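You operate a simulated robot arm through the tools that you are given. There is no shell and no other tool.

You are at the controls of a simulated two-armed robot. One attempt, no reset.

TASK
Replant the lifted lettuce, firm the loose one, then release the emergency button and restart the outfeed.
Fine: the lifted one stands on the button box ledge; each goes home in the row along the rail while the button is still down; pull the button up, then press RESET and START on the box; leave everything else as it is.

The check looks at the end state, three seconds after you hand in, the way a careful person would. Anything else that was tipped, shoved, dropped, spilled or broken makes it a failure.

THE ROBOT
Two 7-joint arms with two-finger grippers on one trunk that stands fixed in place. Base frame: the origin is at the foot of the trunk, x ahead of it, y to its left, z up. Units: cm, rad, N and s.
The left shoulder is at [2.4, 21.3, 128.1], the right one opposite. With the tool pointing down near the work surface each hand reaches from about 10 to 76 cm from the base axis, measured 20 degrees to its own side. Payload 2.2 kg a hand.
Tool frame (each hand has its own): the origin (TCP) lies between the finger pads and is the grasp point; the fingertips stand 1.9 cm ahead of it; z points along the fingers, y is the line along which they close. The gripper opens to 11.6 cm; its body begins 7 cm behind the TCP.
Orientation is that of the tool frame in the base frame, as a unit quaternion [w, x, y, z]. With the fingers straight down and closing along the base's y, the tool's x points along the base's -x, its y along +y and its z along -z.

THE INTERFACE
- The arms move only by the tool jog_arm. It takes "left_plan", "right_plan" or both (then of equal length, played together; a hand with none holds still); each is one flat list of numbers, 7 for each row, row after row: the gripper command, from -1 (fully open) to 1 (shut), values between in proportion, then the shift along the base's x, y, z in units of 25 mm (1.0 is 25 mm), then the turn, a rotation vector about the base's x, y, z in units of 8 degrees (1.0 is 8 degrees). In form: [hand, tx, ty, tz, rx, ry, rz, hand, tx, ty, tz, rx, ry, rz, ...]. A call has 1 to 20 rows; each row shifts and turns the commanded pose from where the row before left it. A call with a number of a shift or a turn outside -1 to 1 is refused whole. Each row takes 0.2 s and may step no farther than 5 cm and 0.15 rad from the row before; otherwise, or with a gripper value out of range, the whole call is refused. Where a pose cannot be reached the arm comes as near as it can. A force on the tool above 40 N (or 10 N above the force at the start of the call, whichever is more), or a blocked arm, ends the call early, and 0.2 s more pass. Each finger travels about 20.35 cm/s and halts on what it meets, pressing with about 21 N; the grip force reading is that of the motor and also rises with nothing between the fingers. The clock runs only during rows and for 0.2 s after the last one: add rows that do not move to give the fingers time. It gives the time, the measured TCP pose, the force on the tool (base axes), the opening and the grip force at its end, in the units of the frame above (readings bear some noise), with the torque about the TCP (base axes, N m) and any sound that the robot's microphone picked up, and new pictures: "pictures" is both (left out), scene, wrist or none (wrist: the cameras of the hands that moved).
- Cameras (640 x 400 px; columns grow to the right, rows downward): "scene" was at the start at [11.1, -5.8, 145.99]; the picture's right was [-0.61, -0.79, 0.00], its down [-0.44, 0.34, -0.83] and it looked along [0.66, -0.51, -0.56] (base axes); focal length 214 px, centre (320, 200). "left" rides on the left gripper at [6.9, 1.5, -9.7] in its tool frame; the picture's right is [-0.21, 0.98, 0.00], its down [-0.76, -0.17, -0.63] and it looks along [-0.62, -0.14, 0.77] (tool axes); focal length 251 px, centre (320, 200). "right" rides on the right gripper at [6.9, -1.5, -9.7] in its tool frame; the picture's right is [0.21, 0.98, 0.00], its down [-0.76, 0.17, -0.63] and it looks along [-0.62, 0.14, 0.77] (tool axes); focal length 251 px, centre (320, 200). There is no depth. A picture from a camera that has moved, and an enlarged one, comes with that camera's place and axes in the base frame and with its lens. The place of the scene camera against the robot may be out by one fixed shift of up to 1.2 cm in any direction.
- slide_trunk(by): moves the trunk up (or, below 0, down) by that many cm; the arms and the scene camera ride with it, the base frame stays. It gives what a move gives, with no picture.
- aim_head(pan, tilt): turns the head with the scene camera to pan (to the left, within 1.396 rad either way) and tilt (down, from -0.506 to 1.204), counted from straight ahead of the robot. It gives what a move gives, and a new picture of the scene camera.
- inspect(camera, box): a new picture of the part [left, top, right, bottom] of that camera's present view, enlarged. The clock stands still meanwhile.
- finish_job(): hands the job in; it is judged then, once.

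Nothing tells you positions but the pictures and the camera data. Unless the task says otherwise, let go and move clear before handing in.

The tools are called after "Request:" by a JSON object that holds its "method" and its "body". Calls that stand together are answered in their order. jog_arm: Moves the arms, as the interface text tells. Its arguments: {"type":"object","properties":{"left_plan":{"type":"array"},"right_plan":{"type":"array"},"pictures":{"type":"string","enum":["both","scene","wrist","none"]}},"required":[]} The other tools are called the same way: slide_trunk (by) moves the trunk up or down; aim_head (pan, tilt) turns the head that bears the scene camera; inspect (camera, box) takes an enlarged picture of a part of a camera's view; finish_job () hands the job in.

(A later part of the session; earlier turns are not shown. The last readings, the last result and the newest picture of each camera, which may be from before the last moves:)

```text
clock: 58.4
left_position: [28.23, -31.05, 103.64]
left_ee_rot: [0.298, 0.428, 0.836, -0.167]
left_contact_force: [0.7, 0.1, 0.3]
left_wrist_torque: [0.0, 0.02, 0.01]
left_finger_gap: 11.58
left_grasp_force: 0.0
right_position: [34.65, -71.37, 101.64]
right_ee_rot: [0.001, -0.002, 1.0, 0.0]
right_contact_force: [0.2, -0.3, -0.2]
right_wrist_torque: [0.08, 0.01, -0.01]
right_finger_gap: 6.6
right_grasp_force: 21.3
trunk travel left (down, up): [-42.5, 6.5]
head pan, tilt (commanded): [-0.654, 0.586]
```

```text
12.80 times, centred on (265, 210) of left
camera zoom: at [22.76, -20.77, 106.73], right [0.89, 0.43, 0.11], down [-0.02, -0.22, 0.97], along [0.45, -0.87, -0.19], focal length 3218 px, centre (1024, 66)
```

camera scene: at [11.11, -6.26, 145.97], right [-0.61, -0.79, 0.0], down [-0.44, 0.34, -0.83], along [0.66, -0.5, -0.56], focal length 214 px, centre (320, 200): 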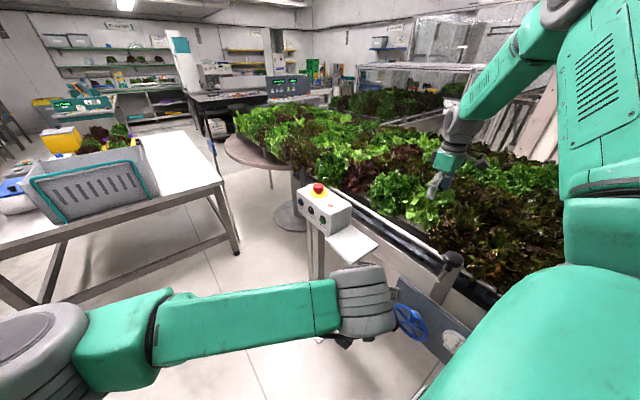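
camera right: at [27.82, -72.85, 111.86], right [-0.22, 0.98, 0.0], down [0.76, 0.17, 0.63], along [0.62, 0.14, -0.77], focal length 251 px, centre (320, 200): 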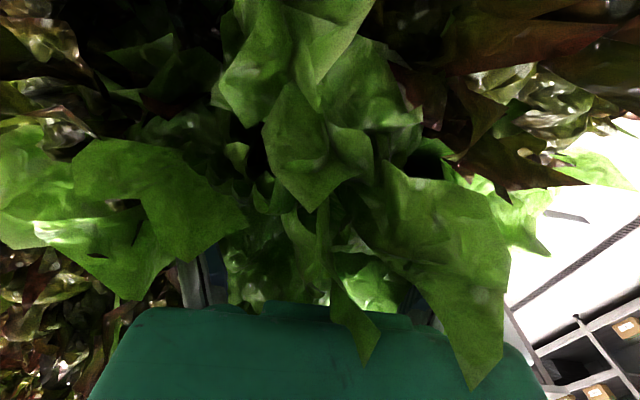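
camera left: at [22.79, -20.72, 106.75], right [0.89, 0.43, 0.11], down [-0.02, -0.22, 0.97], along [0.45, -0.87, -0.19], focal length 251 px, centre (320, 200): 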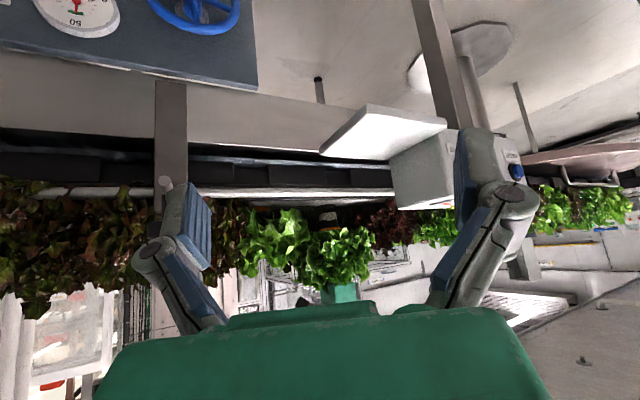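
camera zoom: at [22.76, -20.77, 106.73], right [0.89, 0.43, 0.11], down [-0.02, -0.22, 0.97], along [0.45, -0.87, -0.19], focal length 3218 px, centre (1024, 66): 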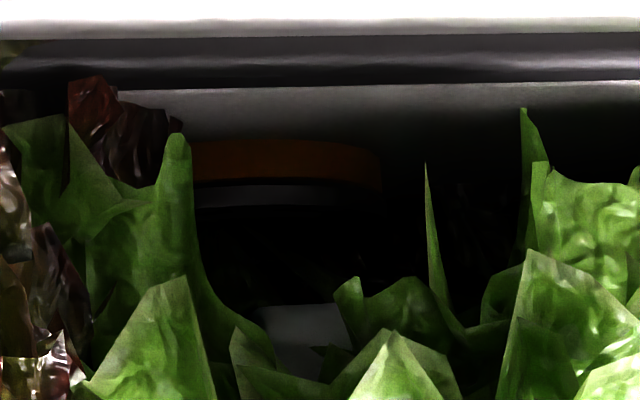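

It moves down freely, and the orange collar is disappearing into the hole — so this is indeed the loose one. Continuing until it bottoms.

Request:
{"method": "jog_arm", "body": {"right_plan": [0.3, 0, 0, -0.08, 0, 0, 0, 0.3, 0, 0, -0.08, 0, 0, 0, 0.3, 0, 0, 0, 0, 0, 0], "pictures": "none"}}

Request:
{"method": "inspect", "body": {"camera": "left", "box": [240, 195, 290, 226]}}

```text
clock: 59.2
left_position: [28.18, -31.08, 103.74]
left_ee_rot: [0.298, 0.429, 0.836, -0.167]
left_contact_force: [-0.4, 0.6, 0.1]
left_wrist_torque: [-0.01, 0.0, 0.02]
left_finger_gap: 11.56
left_grasp_force: 0.0
right_position: [34.73, -71.47, 101.22]
right_ee_rot: [0.001, 0.0, 1.0, 0.0]
right_contact_force: [0.3, -0.6, -1.1]
right_wrist_torque: [-0.02, 0.02, 0.03]
right_finger_gap: 6.63
right_grasp_force: 20.9
trunk travel left (down, up): [-42.5, 6.5]
head pan, tilt (commanded): [-0.654, 0.586]
```

```text
12.80 times, centred on (265, 210) of left
camera zoom: at [22.78, -20.76, 106.73], right [0.89, 0.43, 0.11], down [-0.02, -0.22, 0.97], along [0.45, -0.87, -0.19], focal length 3218 px, centre (1024, 66)
```

zoom: 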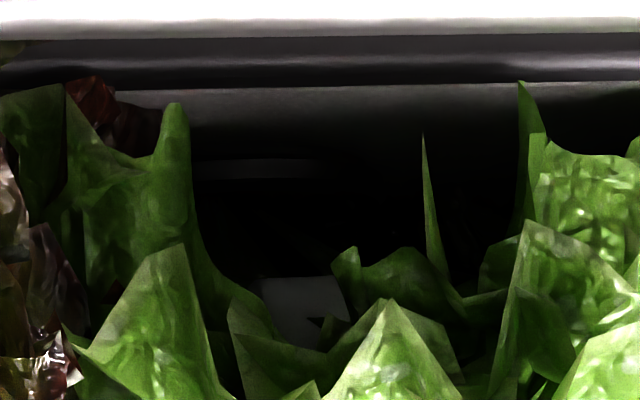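

Request:
{"method": "jog_arm", "body": {"right_plan": [0.3, 0, 0, -0.06, 0, 0, 0, 0.3, 0, 0, -0.06, 0, 0, 0, 0.3, 0, 0, 0, 0, 0, 0], "pictures": "none"}}

Request:
{"method": "inspect", "body": {"camera": "left", "box": [240, 195, 290, 226]}}

```text
clock: 60.0
left_position: [28.14, -30.91, 103.86]
left_ee_rot: [0.298, 0.428, 0.836, -0.167]
left_contact_force: [0.1, 0.1, 0.0]
left_wrist_torque: [0.01, -0.01, -0.02]
left_finger_gap: 11.59
left_grasp_force: 0.1
right_position: [34.79, -71.4, 101.06]
right_ee_rot: [0.002, -0.001, 1.0, -0.001]
right_contact_force: [-0.5, -1.6, 7.9]
right_wrist_torque: [0.13, 0.18, 0.0]
right_finger_gap: 6.63
right_grasp_force: 21.0
trunk travel left (down, up): [-42.5, 6.5]
head pan, tilt (commanded): [-0.654, 0.586]
```

```text
12.80 times, centred on (265, 210) of left
camera zoom: at [22.75, -20.69, 106.76], right [0.89, 0.43, 0.11], down [-0.02, -0.22, 0.97], along [0.45, -0.87, -0.19], focal length 3218 px, centre (1024, 66)
```

zoom: 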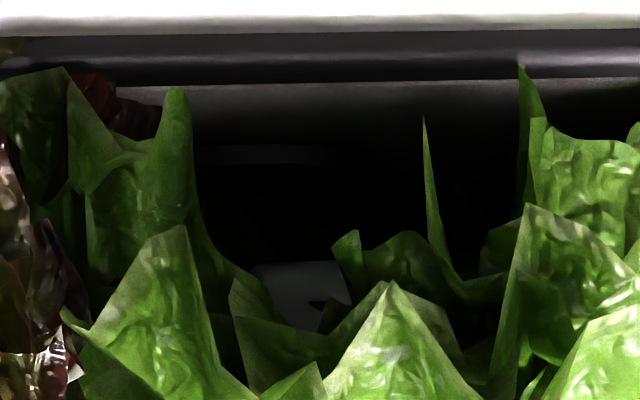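

Request:
{"method": "jog_arm", "body": {"right_plan": [0.3, 0, 0, -0.06, 0, 0, 0, 0.3, 0, 0, -0.06, 0, 0, 0, 0.3, 0, 0, 0, 0, 0, 0], "pictures": "none"}}

Request:
{"method": "inspect", "body": {"camera": "left", "box": [240, 195, 290, 226]}}

```text
clock: 60.8
left_position: [28.06, -31.02, 103.68]
left_ee_rot: [0.299, 0.428, 0.837, -0.167]
left_contact_force: [-0.3, 0.1, 0.0]
left_wrist_torque: [-0.01, -0.03, -0.04]
left_finger_gap: 11.61
left_grasp_force: 0.0
right_position: [34.7, -71.44, 100.72]
right_ee_rot: [0.001, -0.001, 1.0, -0.002]
right_contact_force: [2.3, -7.9, 19.5]
right_wrist_torque: [-0.02, 0.1, 0.05]
right_finger_gap: 6.72
right_grasp_force: 21.4
trunk travel left (down, up): [-42.5, 6.5]
head pan, tilt (commanded): [-0.654, 0.586]
```

```text
12.80 times, centred on (265, 210) of left
camera zoom: at [22.73, -20.7, 106.76], right [0.89, 0.43, 0.11], down [-0.02, -0.22, 0.97], along [0.45, -0.87, -0.19], focal length 3218 px, centre (1024, 66)
```

zoom: 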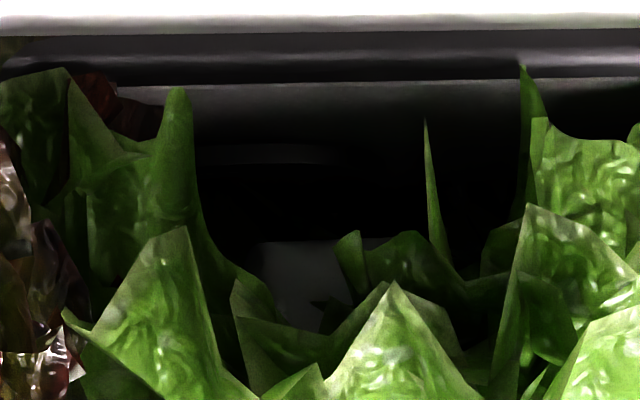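

The plant stopped moving while the finger slid a hair, so it is firmly seated with the collar hidden. Releasing and rising straight up.

Request:
{"method": "jog_arm", "body": {"right_plan": [0.3, 0, 0, 0.06, 0, 0, 0, 0.1, 0, 0, 0.04, 0, 0, 0, -0.15, 0, 0, 0, 0, 0, 0, -0.3, 0, 0, 0, 0, 0, 0, -0.4, 0, 0, 0, 0, 0, 0, -0.4, 0, 0, 0, 0, 0, 0, -0.4, 0, 0, 0.3, 0, 0, 0, -0.4, 0, 0, 0.5, 0, 0, 0, -0.4, 0, 0, 0.7, 0, 0, 0, -0.4, 0, 0, 0.9, 0, 0, 0, -0.4, 0, 0, 0.9, 0, 0, 0, -0.4, 0, 0, 0.9, 0, 0, 0, -0.4, 0, 0, 0.9, 0, 0, 0, -0.4, 0, 0, 0.9, 0, 0, 0, -0.4, 0, 0, 0.9, 0, 0, 0, -0.4, 0, 0, 0.9, 0, 0, 0, -0.4, 0, 0, 0, 0, 0, 0], "pictures": "both"}}

Request:
{"method": "inspect", "body": {"camera": "left", "box": [230, 180, 390, 280]}}

Request:
{"method": "inspect", "body": {"camera": "left", "box": [240, 195, 290, 226]}}

Request:
{"method": "inspect", "body": {"camera": "scene", "box": [340, 150, 480, 250]}}

```text
clock: 64.4
left_position: [28.04, -31.02, 103.67]
left_ee_rot: [0.299, 0.429, 0.836, -0.167]
left_contact_force: [-0.2, -0.1, 0.8]
left_wrist_torque: [0.02, 0.03, 0.0]
left_finger_gap: 11.6
left_grasp_force: 0.1
right_position: [34.67, -71.45, 120.29]
right_ee_rot: [0.001, -0.001, 1.0, 0.0]
right_contact_force: [0.3, 0.5, 0.7]
right_wrist_torque: [-0.02, 0.0, -0.04]
right_finger_gap: 8.09
right_grasp_force: 0.1
trunk travel left (down, up): [-42.5, 6.5]
head pan, tilt (commanded): [-0.654, 0.586]
camera scene: at [11.12, -6.22, 145.96], right [-0.61, -0.79, 0.0], down [-0.44, 0.34, -0.83], along [0.66, -0.5, -0.56], focal length 214 px, centre (320, 200)
camera right: at [27.91, -72.88, 130.18], right [-0.22, 0.98, 0.0], down [0.76, 0.17, 0.63], along [0.62, 0.14, -0.77], focal length 251 px, centre (320, 200)
```

scene: 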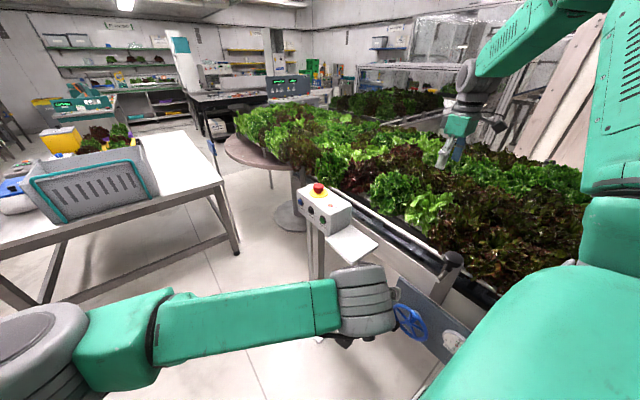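
right: 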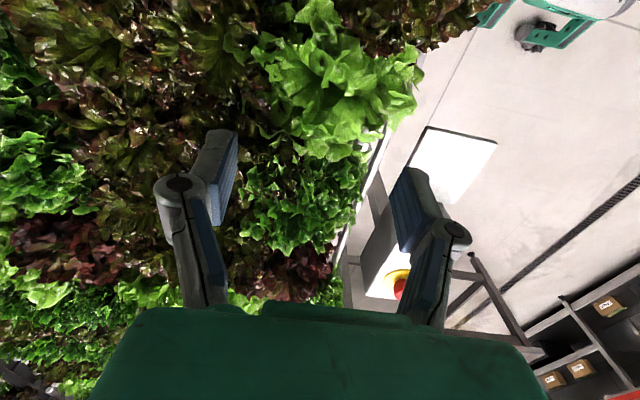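

```text
4.00 times, centred on (310, 230) of left
camera zoom: at [22.8, -20.75, 106.72], right [0.89, 0.43, 0.11], down [-0.02, -0.22, 0.97], along [0.45, -0.87, -0.19], focal length 1006 px, centre (360, 80)
```

zoom: 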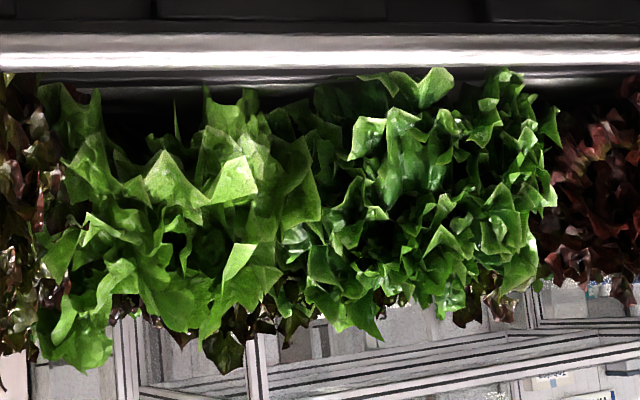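

```text
12.80 times, centred on (265, 210) of left
camera zoom: at [22.8, -20.75, 106.72], right [0.89, 0.43, 0.11], down [-0.02, -0.22, 0.97], along [0.45, -0.87, -0.19], focal length 3218 px, centre (1024, 66)
```

zoom: 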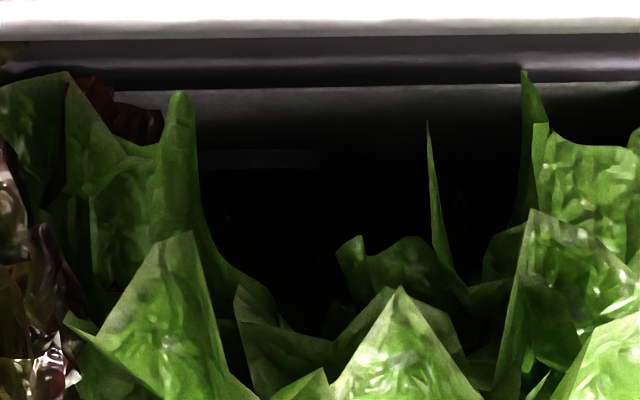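

```text
4.00 times, centred on (410, 200) of scene
camera zoom: at [11.12, -6.22, 145.96], right [-0.61, -0.79, 0.0], down [-0.44, 0.34, -0.83], along [0.66, -0.5, -0.56], focal length 858 px, centre (-40, 200)
```

zoom: 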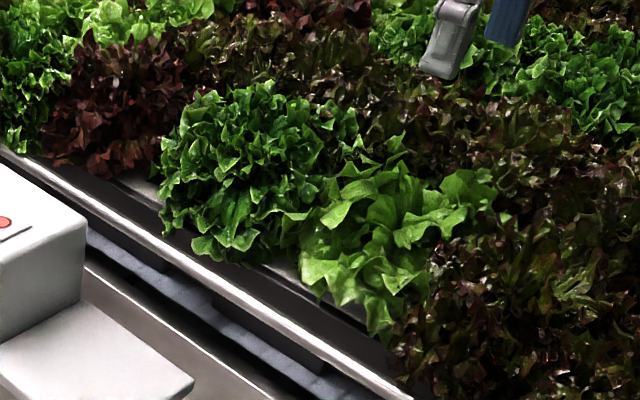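

Both plants are home and the button is still down. Next, the emergency button: I'll pull the left hand back to a watching spot toward the box and bring the right hand up and over toward it.

Request:
{"method": "jog_arm", "body": {"left_plan": [-1, 0.4, 0.95, 0.2, 0, 0, 0, -1, 0.4, 0.95, 0.2, 0, 0, 0, -1, 0.4, 0.95, 0.2, 0, 0, 0, -1, 0.4, 0.95, 0.2, 0, 0, 0, -1, 0.4, 0.95, 0.2, 0, 0, 0, -1, 0.4, 0.95, 0.2, 0, 0, 0, -1, 0.4, 0.95, 0.2, 0, 0, 0, -1, 0.4, 0.95, 0.2, 0, 0, 0, -1, 0.4, 0.95, 0.2, 0, 0, 0, -1, 0, 0, 0, 0, 0, 0], "right_plan": [-0.4, 0, 0, 0.8, 0, 0, 0, -0.4, 0.2, 0.2, 0.8, 0, 0, 0, -0.4, 0.8, 0.6, 0.2, 0, 0, 0, -0.4, 0.9, 0.7, 0, 0, 0, 0, -0.4, 0.9, 0.7, 0, 0, 0, 0, -0.4, 0.9, 0.7, 0, 0, 0, 0, -0.4, 0.9, 0.7, 0, 0, 0, 0, -0.4, 0.9, 0.7, 0, 0, 0, 0, -0.4, 0.9, 0.7, 0, 0, 0, 0, -0.4, 0.9, 0.7, 0, 0, 0, 0], "pictures": "both"}}

```text
clock: 66.6
left_position: [37.21, -9.6, 108.07]
left_ee_rot: [0.299, 0.427, 0.837, -0.167]
left_contact_force: [-0.3, -0.2, 0.1]
left_wrist_torque: [0.02, 0.01, 0.03]
left_finger_gap: 11.6
left_grasp_force: 0.0
right_position: [53.18, -56.95, 124.8]
right_ee_rot: [0.0, 0.0, 1.0, -0.001]
right_contact_force: [-0.2, -0.1, 0.5]
right_wrist_torque: [0.0, 0.0, -0.02]
right_finger_gap: 8.12
right_grasp_force: 0.0
trunk travel left (down, up): [-42.5, 6.5]
head pan, tilt (commanded): [-0.654, 0.586]
camera scene: at [11.4, -5.81, 145.96], right [-0.61, -0.79, 0.0], down [-0.44, 0.34, -0.83], along [0.66, -0.51, -0.56], focal length 214 px, centre (320, 200)
camera right: at [46.27, -58.41, 134.63], right [-0.22, 0.98, 0.0], down [0.76, 0.17, 0.63], along [0.62, 0.14, -0.77], focal length 251 px, centre (320, 200)
camera left: at [31.88, 0.74, 111.21], right [0.89, 0.43, 0.11], down [-0.01, -0.22, 0.97], along [0.45, -0.87, -0.19], focal length 251 px, centre (320, 200)
```

scene: 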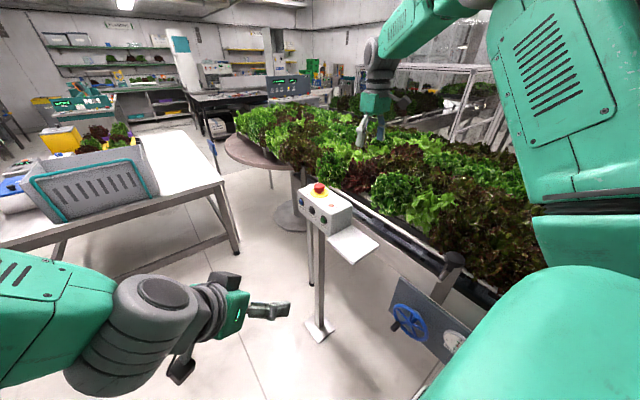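
right: 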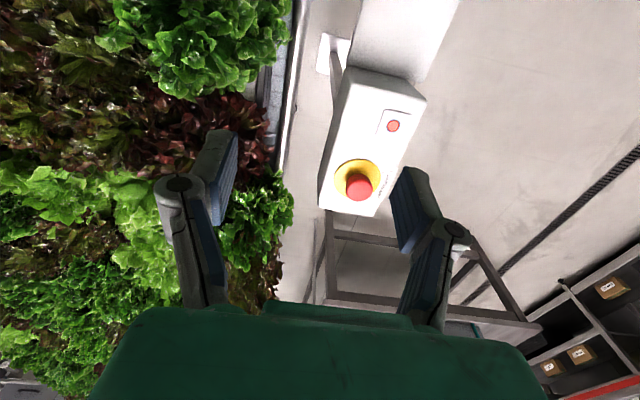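
left: 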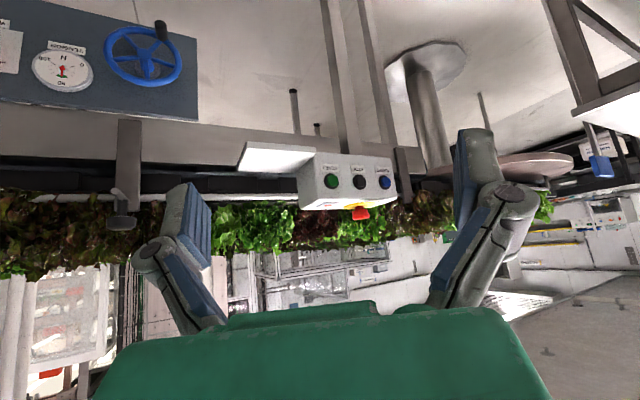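

Request:
{"method": "inspect", "body": {"camera": "right", "box": [310, 60, 440, 220]}}

Request:
{"method": "inspect", "body": {"camera": "left", "box": [290, 140, 420, 230]}}

Request:
{"method": "inspect", "body": {"camera": "left", "box": [330, 190, 390, 230]}}

Request:
{"method": "inspect", "body": {"camera": "scene", "box": [290, 170, 380, 270]}}

```text
2.50 times, centred on (375, 140) of right
camera zoom: at [46.27, -58.41, 134.63], right [-0.22, 0.98, 0.0], down [0.76, 0.17, 0.63], along [0.62, 0.14, -0.77], focal length 629 px, centre (182, 350)
```

zoom: 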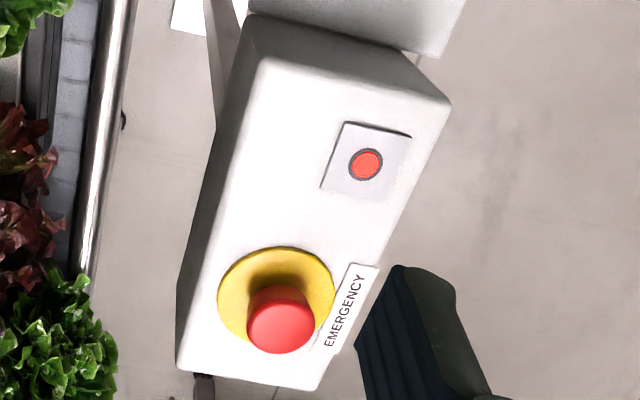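

```text
4.44 times, centred on (355, 185) of left
camera zoom: at [31.88, 0.74, 111.21], right [0.89, 0.43, 0.11], down [-0.01, -0.22, 0.97], along [0.45, -0.87, -0.19], focal length 1118 px, centre (164, 267)
```

zoom: 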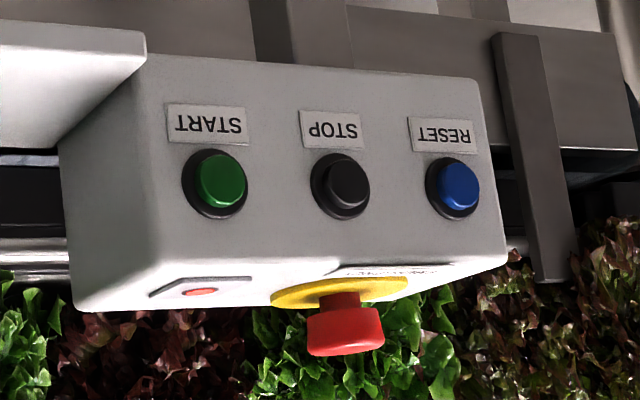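

```text
10.00 times, centred on (360, 210) of left
camera zoom: at [31.88, 0.74, 111.21], right [0.89, 0.43, 0.11], down [-0.01, -0.22, 0.97], along [0.45, -0.87, -0.19], focal length 2514 px, centre (-80, 100)
```

zoom: 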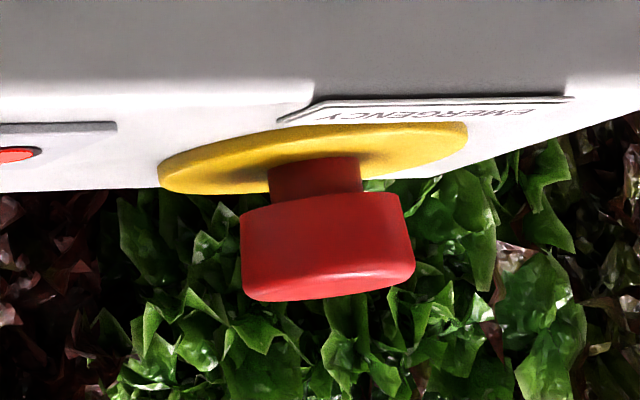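

```text
4.00 times, centred on (335, 220) of scene
camera zoom: at [11.4, -5.81, 145.96], right [-0.61, -0.79, 0.0], down [-0.44, 0.34, -0.83], along [0.66, -0.51, -0.56], focal length 858 px, centre (260, 120)
```

zoom: 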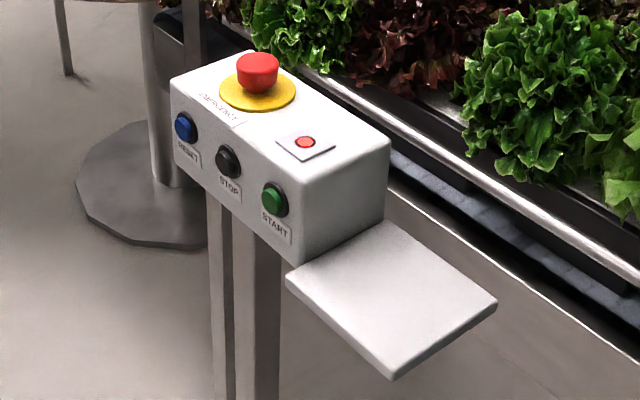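

Request:
{"method": "jog_arm", "body": {"right_plan": [-0.4, 0.95, 0.62, 0, 0, 0, 0, -0.4, 0.95, 0.62, 0, 0, 0, 0, -0.4, 0.95, 0.62, -0.2, 0, 0, 0, -0.4, 0.95, 0.62, -0.4, 0, 0, 0, -0.4, 0.95, 0.62, -0.6, 0, 0, 0, -0.4, 0.93, 0.62, -0.8, 0, 0, 0, -0.4, 0, 0, -0.8, 0, 0, 0, -0.4, 0, 0, -0.8, 0, 0, 0, -0.4, 0, 0, 0, 0, 0, 0], "pictures": "both"}}

Request:
{"method": "inspect", "body": {"camera": "left", "box": [290, 140, 450, 260]}}

```text
clock: 68.6
left_position: [37.26, -9.6, 108.3]
left_ee_rot: [0.298, 0.428, 0.836, -0.167]
left_contact_force: [-1.1, -0.4, -0.1]
left_wrist_torque: [0.02, 0.02, 0.02]
left_finger_gap: 11.59
left_grasp_force: 0.1
right_position: [67.29, -47.9, 115.86]
right_ee_rot: [0.001, -0.001, 1.0, 0.0]
right_contact_force: [0.6, 0.1, 0.1]
right_wrist_torque: [-0.01, 0.01, 0.03]
right_finger_gap: 8.12
right_grasp_force: 0.0
trunk travel left (down, up): [-42.5, 6.5]
head pan, tilt (commanded): [-0.654, 0.586]
camera scene: at [11.39, -5.88, 145.96], right [-0.61, -0.79, 0.0], down [-0.44, 0.34, -0.83], along [0.66, -0.51, -0.56], focal length 214 px, centre (320, 200)
camera right: at [60.37, -49.29, 125.65], right [-0.22, 0.98, 0.0], down [0.76, 0.17, 0.63], along [0.62, 0.14, -0.77], focal length 251 px, centre (320, 200)
```

scene: 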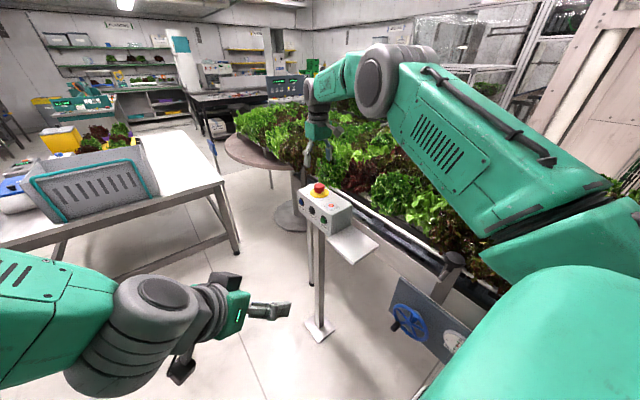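
right: 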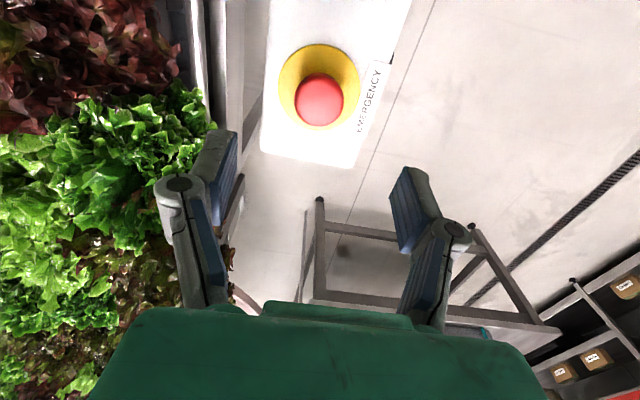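

```text
3.33 times, centred on (370, 200) of left
camera zoom: at [31.79, 0.66, 111.24], right [0.89, 0.43, 0.11], down [-0.02, -0.22, 0.97], along [0.45, -0.87, -0.19], focal length 838 px, centre (153, 200)
```

zoom: 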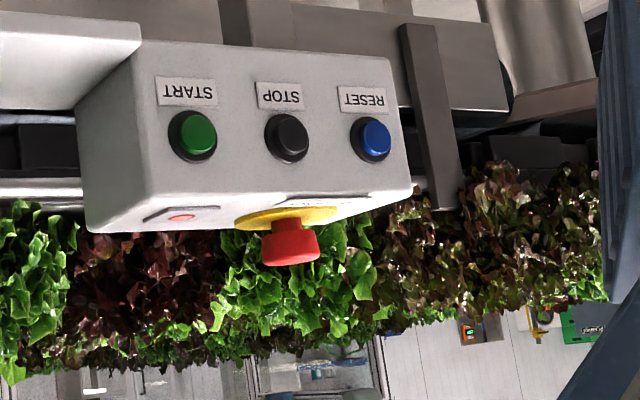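

Request:
{"method": "jog_arm", "body": {"right_plan": [-0.4, -0.25, 0, -0.4, 0, 0, 0, -0.4, 0, 0, -0.8, 0, 0, 0, -0.4, 0, 0, -0.6, 0, 0, 0, -0.4, 0, 0, -0.6, 0, 0, 0, -0.4, 0, 0, 0, 0, 0, 0], "pictures": "wrist"}}

Request:
{"method": "inspect", "body": {"camera": "left", "box": [290, 140, 450, 260]}}

Request:
{"method": "inspect", "body": {"camera": "scene", "box": [270, 130, 370, 230]}}

```text
clock: 69.8
left_position: [37.12, -9.66, 108.24]
left_ee_rot: [0.298, 0.429, 0.836, -0.167]
left_contact_force: [1.0, -0.1, 0.5]
left_wrist_torque: [0.0, 0.01, -0.01]
left_finger_gap: 11.61
left_grasp_force: 0.0
right_position: [66.72, -47.84, 109.81]
right_ee_rot: [0.001, -0.002, 1.0, 0.0]
right_contact_force: [-0.3, 0.3, -0.8]
right_wrist_torque: [0.02, 0.0, 0.02]
right_finger_gap: 8.1
right_grasp_force: 0.2
trunk travel left (down, up): [-42.5, 6.5]
head pan, tilt (commanded): [-0.654, 0.586]
camera right: at [59.76, -49.23, 119.7], right [-0.22, 0.98, 0.0], down [0.75, 0.17, 0.63], along [0.62, 0.14, -0.77], focal length 251 px, centre (320, 200)
```

right: 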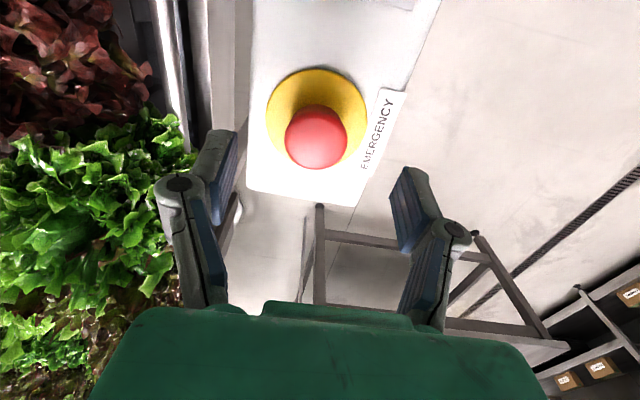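

```text
3.33 times, centred on (370, 200) of left
camera zoom: at [31.77, 0.67, 111.25], right [0.89, 0.43, 0.11], down [-0.02, -0.22, 0.97], along [0.45, -0.87, -0.19], focal length 838 px, centre (153, 200)
```

zoom: 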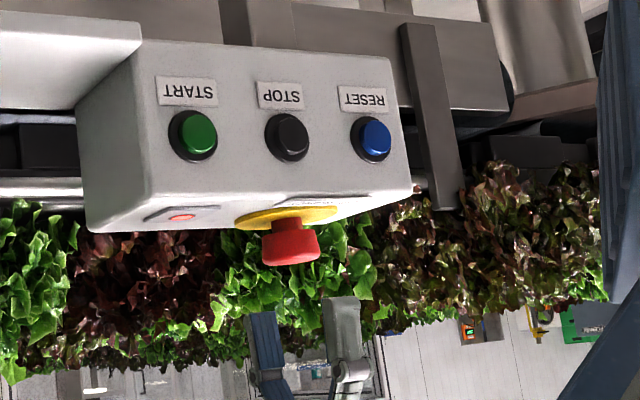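

```text
4.00 times, centred on (320, 180) of scene
camera zoom: at [11.35, -5.86, 145.97], right [-0.61, -0.79, 0.0], down [-0.44, 0.34, -0.83], along [0.66, -0.51, -0.56], focal length 858 px, centre (320, 280)
```

zoom: 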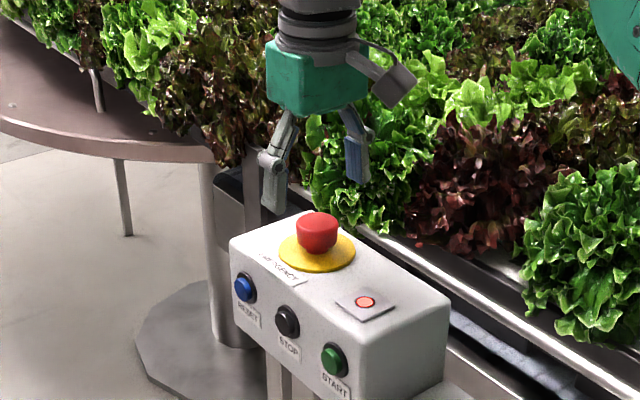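

Request:
{"method": "jog_arm", "body": {"right_plan": [-0.4, 0.05, 0, -0.6, 0, 0, 0, -0.4, 0, 0, -0.6, 0, 0, 0, -0.4, 0, 0, -0.5, 0, 0, 0, -0.4, 0, 0, -0.3, 0, 0, 0, -0.4, 0, 0, -0.2, 0, 0, 0, -0.4, 0, 0, 0, 0, 0, 0], "pictures": "wrist"}}

Request:
{"method": "inspect", "body": {"camera": "left", "box": [320, 170, 410, 240]}}

Request:
{"method": "inspect", "body": {"camera": "scene", "box": [290, 160, 350, 210]}}

```text
clock: 71.2
left_position: [37.21, -9.56, 108.3]
left_ee_rot: [0.299, 0.429, 0.836, -0.167]
left_contact_force: [-0.1, 0.3, 0.0]
left_wrist_torque: [-0.05, -0.03, 0.02]
left_finger_gap: 11.58
left_grasp_force: 0.1
right_position: [66.78, -47.82, 104.36]
right_ee_rot: [0.0, 0.0, 1.0, -0.001]
right_contact_force: [0.1, -0.7, -0.1]
right_wrist_torque: [-0.01, -0.03, -0.02]
right_finger_gap: 8.11
right_grasp_force: 0.1
trunk travel left (down, up): [-42.5, 6.5]
head pan, tilt (commanded): [-0.654, 0.586]
camera right: at [59.89, -49.29, 114.19], right [-0.22, 0.98, 0.0], down [0.76, 0.17, 0.63], along [0.62, 0.14, -0.77], focal length 251 px, centre (320, 200)
```

right: 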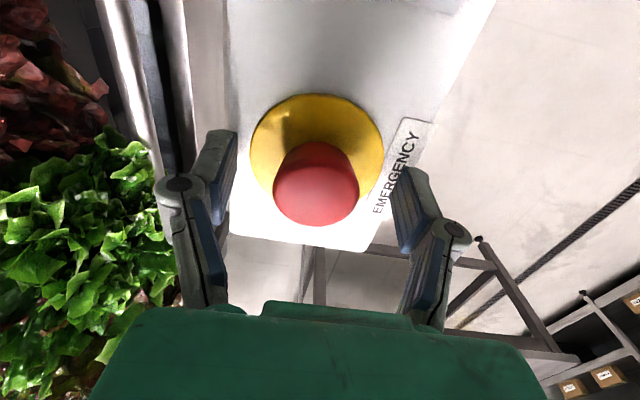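

```text
5.71 times, centred on (365, 205) of left
camera zoom: at [31.76, 0.68, 111.26], right [0.89, 0.43, 0.11], down [-0.02, -0.22, 0.97], along [0.45, -0.87, -0.19], focal length 1437 px, centre (63, 171)
```

zoom: 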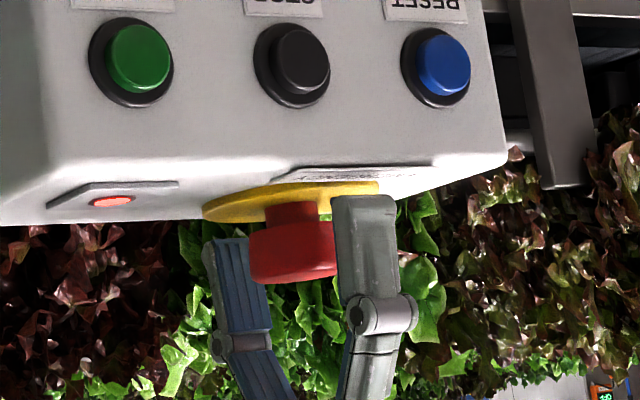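

```text
8.00 times, centred on (320, 185) of scene
camera zoom: at [11.34, -5.86, 145.97], right [-0.61, -0.79, 0.0], down [-0.44, 0.34, -0.83], along [0.66, -0.51, -0.56], focal length 1716 px, centre (320, 320)
```

zoom: 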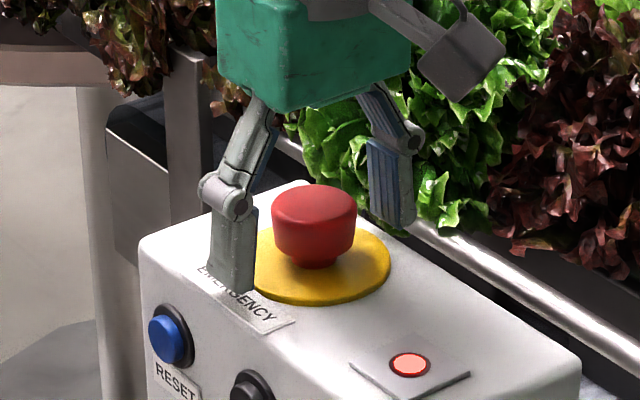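

The fingers straddle the red head. Closing on it now.

Request:
{"method": "jog_arm", "body": {"right_plan": [-0.1, 0, 0, 0, 0, 0, 0, 0.2, 0, 0, 0, 0, 0, 0, 0.4, 0, 0, 0, 0, 0, 0, 0.6, 0, 0, 0, 0, 0, 0, 0.6, 0, 0, 0, 0, 0, 0], "pictures": "wrist"}}

Request:
{"method": "inspect", "body": {"camera": "left", "box": [320, 170, 410, 240]}}

```text
clock: 72.4
left_position: [37.07, -9.63, 108.18]
left_ee_rot: [0.299, 0.428, 0.836, -0.166]
left_contact_force: [0.8, -0.4, -0.7]
left_wrist_torque: [0.01, -0.02, -0.03]
left_finger_gap: 11.64
left_grasp_force: 0.1
right_position: [66.86, -47.94, 104.38]
right_ee_rot: [0.001, 0.0, 1.0, -0.001]
right_contact_force: [0.1, -6.6, 1.0]
right_wrist_torque: [-0.12, -0.09, -0.05]
right_finger_gap: 3.49
right_grasp_force: 44.8
trunk travel left (down, up): [-42.5, 6.5]
head pan, tilt (commanded): [-0.654, 0.586]
camera right: at [59.89, -49.43, 114.17], right [-0.22, 0.98, 0.0], down [0.76, 0.17, 0.63], along [0.62, 0.14, -0.77], focal length 251 px, centre (320, 200)
```

right: 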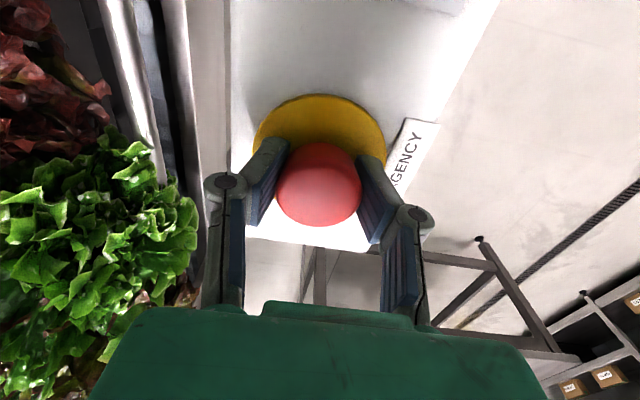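

```text
5.71 times, centred on (365, 205) of left
camera zoom: at [31.77, 0.58, 111.26], right [0.89, 0.43, 0.12], down [-0.02, -0.22, 0.97], along [0.45, -0.87, -0.19], focal length 1437 px, centre (63, 171)
```

zoom: 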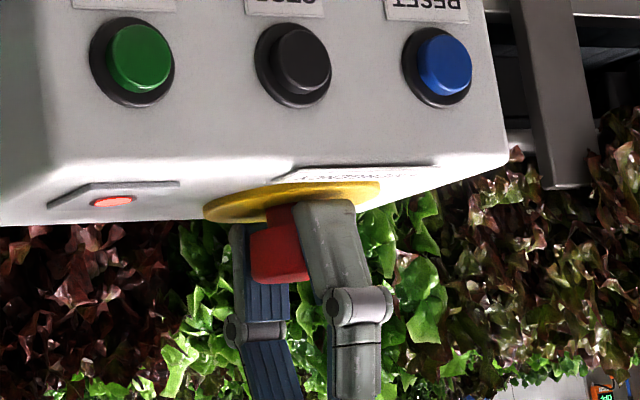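

Request:
{"method": "jog_arm", "body": {"right_plan": [0.6, 0, -0.03, 0.08, 0, 0, 0, 0.6, 0, 0, 0.08, 0, 0, 0, 0.6, 0, 0, 0.08, 0, 0, 0, 0.6, 0, 0, 0, 0, 0, 0], "pictures": "wrist"}}

Request:
{"method": "inspect", "body": {"camera": "left", "box": [320, 170, 410, 240]}}

```text
clock: 73.4
left_position: [37.04, -9.66, 108.25]
left_ee_rot: [0.298, 0.428, 0.836, -0.168]
left_contact_force: [1.2, 0.5, -0.3]
left_wrist_torque: [0.01, 0.02, 0.01]
left_finger_gap: 11.59
left_grasp_force: 0.1
right_position: [66.91, -47.94, 105.02]
right_ee_rot: [0.002, -0.001, 1.0, -0.001]
right_contact_force: [0.2, -6.6, 3.8]
right_wrist_torque: [-0.08, 0.82, 0.05]
right_finger_gap: 3.45
right_grasp_force: 44.8
trunk travel left (down, up): [-42.5, 6.5]
head pan, tilt (commanded): [-0.654, 0.586]
camera right: at [59.88, -49.43, 114.84], right [-0.22, 0.98, 0.0], down [0.75, 0.17, 0.63], along [0.62, 0.14, -0.77], focal length 251 px, centre (320, 200)
```

right: 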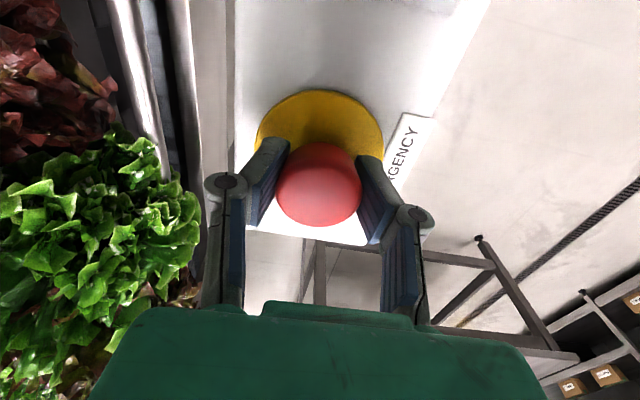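

```text
5.71 times, centred on (365, 205) of left
camera zoom: at [31.75, 0.64, 111.28], right [0.89, 0.43, 0.12], down [-0.02, -0.22, 0.97], along [0.45, -0.87, -0.19], focal length 1437 px, centre (63, 171)
```

zoom: 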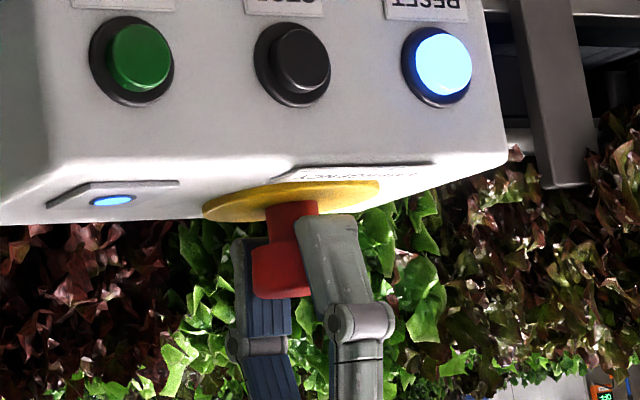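

The lamp and RESET have turned blue, so the emergency button is released. I'll open the fingers and rise straight up.

Request:
{"method": "jog_arm", "body": {"right_plan": [0.3, 0, 0, 0, 0, 0, 0, 0.0, 0, 0, 0, 0, 0, 0, -0.3, 0, 0, 0, 0, 0, 0, -0.4, 0, 0, 0, 0, 0, 0, -0.4, 0, 0, 0.3, 0, 0, 0, -0.4, 0, 0, 0.5, 0, 0, 0, -0.4, 0, 0, 0.8, 0, 0, 0, -0.4, 0, 0, 0.9, 0, 0, 0, -0.4, 0, 0, 0.9, 0, 0, 0, -0.4, 0, 0, 0.9, 0, 0, 0, -0.4, 0, 0, 0, 0, 0, 0], "pictures": "wrist"}}

Request:
{"method": "inspect", "body": {"camera": "left", "box": [290, 140, 450, 260]}}

Request:
{"method": "inspect", "body": {"camera": "scene", "box": [280, 160, 380, 260]}}

```text
clock: 75.8
left_position: [37.11, -9.66, 108.22]
left_ee_rot: [0.299, 0.428, 0.836, -0.167]
left_contact_force: [0.0, 0.0, -0.4]
left_wrist_torque: [0.02, 0.0, 0.0]
left_finger_gap: 11.61
left_grasp_force: 0.1
right_position: [66.71, -48.0, 115.83]
right_ee_rot: [0.0, -0.001, 1.0, -0.001]
right_contact_force: [0.1, 0.3, 0.8]
right_wrist_torque: [-0.03, -0.01, -0.01]
right_finger_gap: 8.1
right_grasp_force: 0.0
trunk travel left (down, up): [-42.5, 6.5]
head pan, tilt (commanded): [-0.654, 0.586]
camera right: at [59.89, -49.46, 125.59], right [-0.22, 0.98, 0.0], down [0.76, 0.17, 0.63], along [0.62, 0.14, -0.77], focal length 251 px, centre (320, 200)
```

right: 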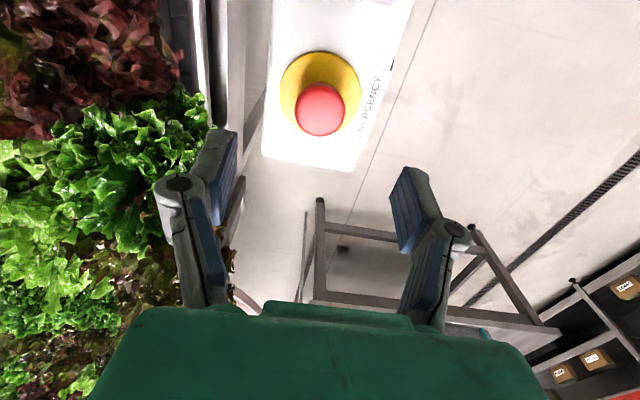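

```text
3.33 times, centred on (370, 200) of left
camera zoom: at [31.79, 0.68, 111.24], right [0.89, 0.43, 0.11], down [-0.02, -0.22, 0.97], along [0.45, -0.87, -0.19], focal length 838 px, centre (153, 200)
```

zoom: 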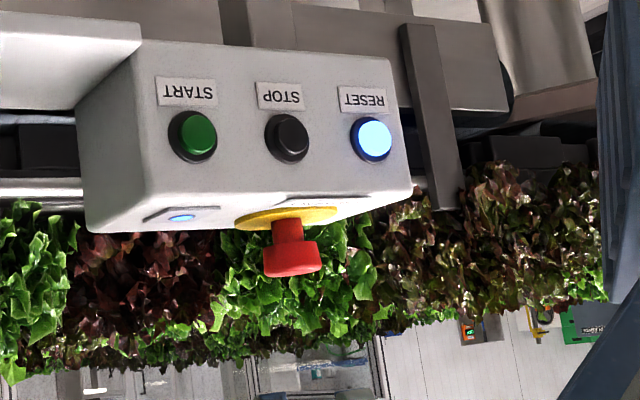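

```text
4.00 times, centred on (330, 210) of scene
camera zoom: at [11.36, -5.85, 145.96], right [-0.61, -0.79, 0.0], down [-0.44, 0.34, -0.83], along [0.66, -0.51, -0.56], focal length 858 px, centre (280, 160)
```

zoom: 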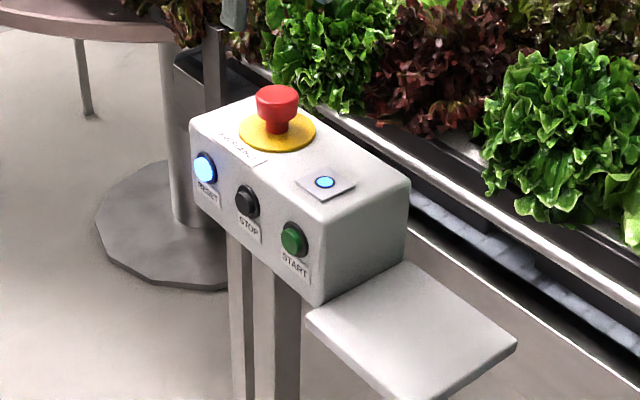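

Emergency button is up and the lamp asks for reset. Next I'll retract the left hand, shut the right fingers, move in front of the box face and tilt the hand to point at the buttons.

Request:
{"method": "jog_arm", "body": {"left_plan": [-1, 0, 1, 0.1, 0, 0, 0, -1, 0, 1, 0.1, 0, 0, 0, -1, 0, 1, 0.1, 0, 0, 0, -1, 0, 1, 0.1, 0, 0, 0, -1, 0, 1, 0.1, 0, 0, 0, -1, 0, 1, 0.1, 0, 0, 0, -1, 0, 1, 0.1, 0, 0, 0, -1, 0, 1, 0.1, 0, 0, 0, -1, 0, 1, 0.1, 0, 0, 0, -1, 0, 0, 0, 0, 0, 0, -1, 0, 0, 0, 0, 0, 0], "right_plan": [-0.4, 0, 0, 0.5, 0, 0, 0, 0.0, -0.35, 0.5, 0.2, 0, 0, 0, 0.4, -0.35, 0.96, 0, 0, 0, 0, 0.8, -0.35, 0.96, 0, 0, 0, 0, 1, -0.35, 0.96, 0, 0, 0, 0, 1, -0.35, 0.96, 0, 0, 0, 0, 1, -0.35, 0.96, 0, 0, 0, 0, 1, -0.35, 0.96, 0, 0, 0, 0, 1, -0.35, 0.96, 0, 0, 0, 0, 1, -0.35, 0.96, 0, 0, 0, 0, 1, -0.35, 0.96, 0, 0, 0, 0], "pictures": "both"}}

```text
clock: 78.2
left_position: [37.13, 13.19, 110.43]
left_ee_rot: [0.299, 0.428, 0.836, -0.168]
left_contact_force: [-0.3, -0.6, 0.0]
left_wrist_torque: [0.04, 0.01, 0.01]
left_finger_gap: 11.61
left_grasp_force: 0.0
right_position: [57.74, -24.68, 117.5]
right_ee_rot: [0.002, 0.0, 1.0, -0.002]
right_contact_force: [0.3, 0.7, -0.9]
right_wrist_torque: [-0.03, -0.03, 0.02]
right_finger_gap: 0.0
right_grasp_force: 21.0
trunk travel left (down, up): [-42.5, 6.5]
head pan, tilt (commanded): [-0.654, 0.586]
camera scene: at [11.2, -5.34, 146.0], right [-0.61, -0.79, 0.0], down [-0.44, 0.34, -0.83], along [0.66, -0.51, -0.55], focal length 214 px, centre (320, 200)
camera right: at [50.94, -26.14, 127.36], right [-0.22, 0.98, 0.0], down [0.75, 0.17, 0.63], along [0.62, 0.13, -0.77], focal length 251 px, centre (320, 200)
camera left: at [31.75, 23.51, 113.48], right [0.89, 0.43, 0.11], down [-0.02, -0.22, 0.97], along [0.45, -0.87, -0.19], focal length 251 px, centre (320, 200)
```

scene: 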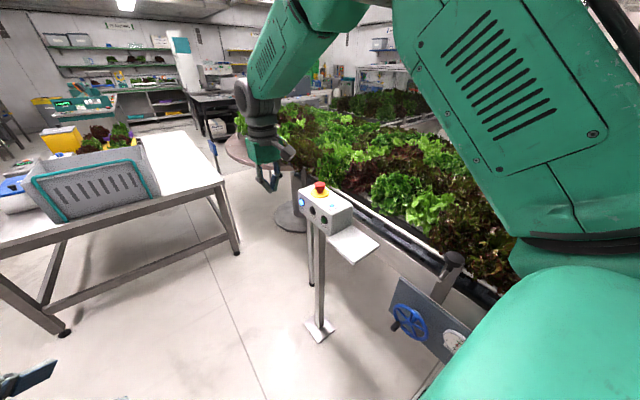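
right: 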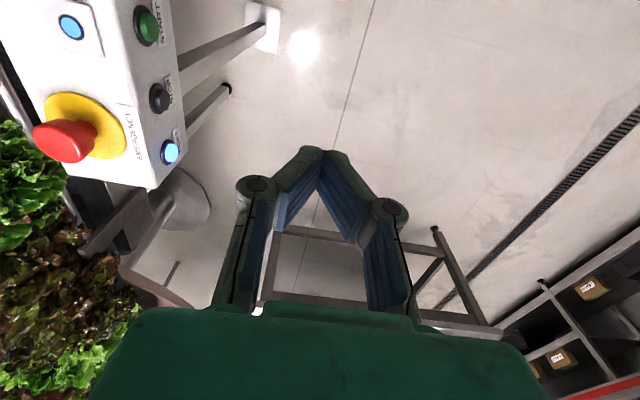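
left: 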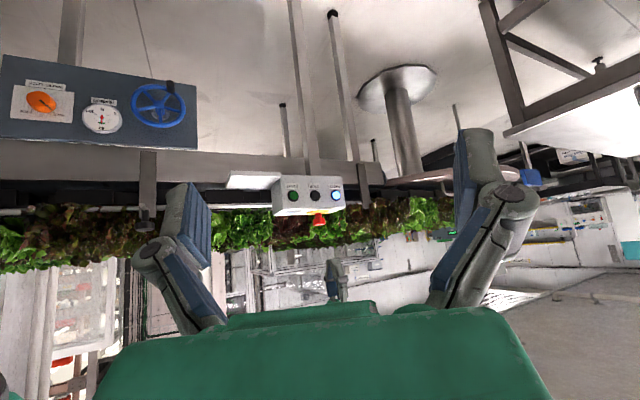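

Right camera puts RESET at (70.6, -42.4, 97.5), STOP at x≈63.7 and START at x≈56.8. Now I tilt the hand about 56° toward -y and yaw 24°.

Request:
{"method": "jog_arm", "body": {"right_plan": [1, 0, 0, 0, -1, 0, 0, 1, 0, 0, 0, -1, 0, 0, 1, 0, 0, 0, -1, 0, 0, 1, 0, 0, 0, -1, 0, 0, 1, 0, 0, 0, -1, 0, 0, 1, 0, 0, 0, -1, 0, 0, 1, 0, 0, 0, -1, 0, 0, 1, 0, 0, 0, 0, 0, 1, 1, 0, 0, 0, 0, 0, 1, 1, 0, 0, 0, 0, 0, 1, 1, 0, 0, 0, 0, 0, 0], "pictures": "both"}}

```text
clock: 80.4
left_position: [36.75, 12.92, 110.67]
left_ee_rot: [0.3, 0.429, 0.836, -0.166]
left_contact_force: [-0.8, -0.1, -0.3]
left_wrist_torque: [-0.01, 0.03, 0.0]
left_finger_gap: 11.6
left_grasp_force: 0.0
right_position: [54.73, -27.04, 108.01]
right_ee_rot: [0.009, -0.197, 0.879, -0.434]
right_contact_force: [-0.3, 0.3, -0.2]
right_wrist_torque: [-0.02, -0.03, 0.01]
right_finger_gap: 0.0
right_grasp_force: 20.7
trunk travel left (down, up): [-42.5, 6.5]
head pan, tilt (commanded): [-0.654, 0.586]
stopped in row 11 (right hand): the arm was blocked; the commanded pose is now the measured one
camera scene: at [11.19, -5.57, 145.99], right [-0.61, -0.79, 0.0], down [-0.44, 0.34, -0.83], along [0.66, -0.51, -0.56], focal length 214 px, centre (320, 200)
camera right: at [47.19, -23.02, 116.4], right [-0.53, 0.46, -0.71], down [0.52, 0.84, 0.15], along [0.67, -0.29, -0.68], focal length 251 px, centre (320, 200)
```

scene: 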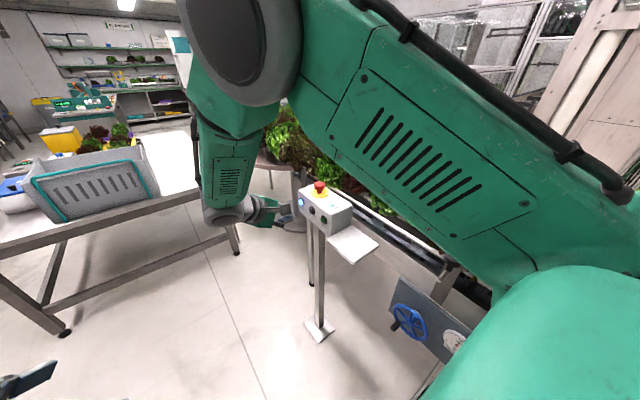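
right: 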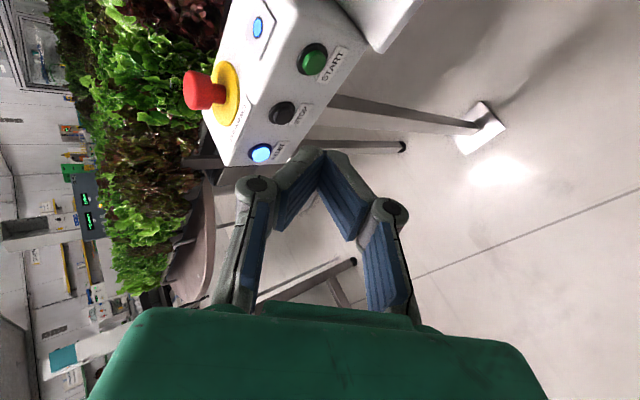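

The arm met a joint/link limit while turning, but the hand now points at about (0.19, -0.76, -0.62), which already suits pressing. I'll ease it toward a spot in front of RESET, staying clear of the face.

Request:
{"method": "jog_arm", "body": {"right_plan": [1, 0.4, -0.5, 0, 0, 0, 0, 1, 0.6, -0.5, -0.2, 0, 0, 0, 1, 0.6, -0.4, -0.3, 0, 0, 0, 1, 0.6, -0.4, -0.3, 0, 0, 0, 1, 0, 0, 0, 0, 0, 0], "pictures": "both"}}

```text
clock: 81.6
left_position: [36.86, 13.06, 110.66]
left_ee_rot: [0.301, 0.429, 0.835, -0.167]
left_contact_force: [0.3, 0.8, 0.3]
left_wrist_torque: [0.0, 0.01, -0.01]
left_finger_gap: 11.6
left_grasp_force: 0.0
right_position: [60.5, -31.41, 106.12]
right_ee_rot: [0.012, -0.197, 0.879, -0.434]
right_contact_force: [-1.0, 0.3, 0.0]
right_wrist_torque: [-0.02, -0.02, 0.03]
right_finger_gap: 0.0
right_grasp_force: 20.8
trunk travel left (down, up): [-42.5, 6.5]
head pan, tilt (commanded): [-0.654, 0.586]
camera scene: at [11.23, -5.31, 146.0], right [-0.61, -0.79, 0.0], down [-0.44, 0.34, -0.83], along [0.66, -0.51, -0.55], focal length 214 px, centre (320, 200)
camera right: at [52.75, -27.34, 114.59], right [-0.53, 0.45, -0.72], down [0.52, 0.84, 0.15], along [0.67, -0.29, -0.68], focal length 251 px, centre (320, 200)
```

scene: 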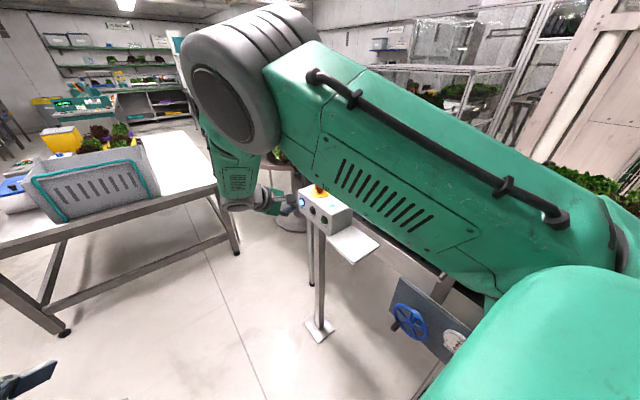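
right: 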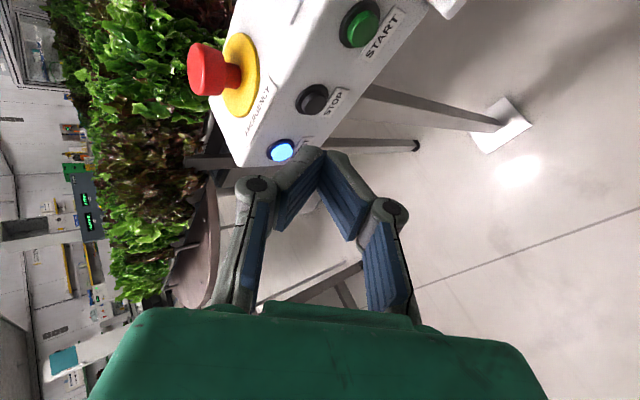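

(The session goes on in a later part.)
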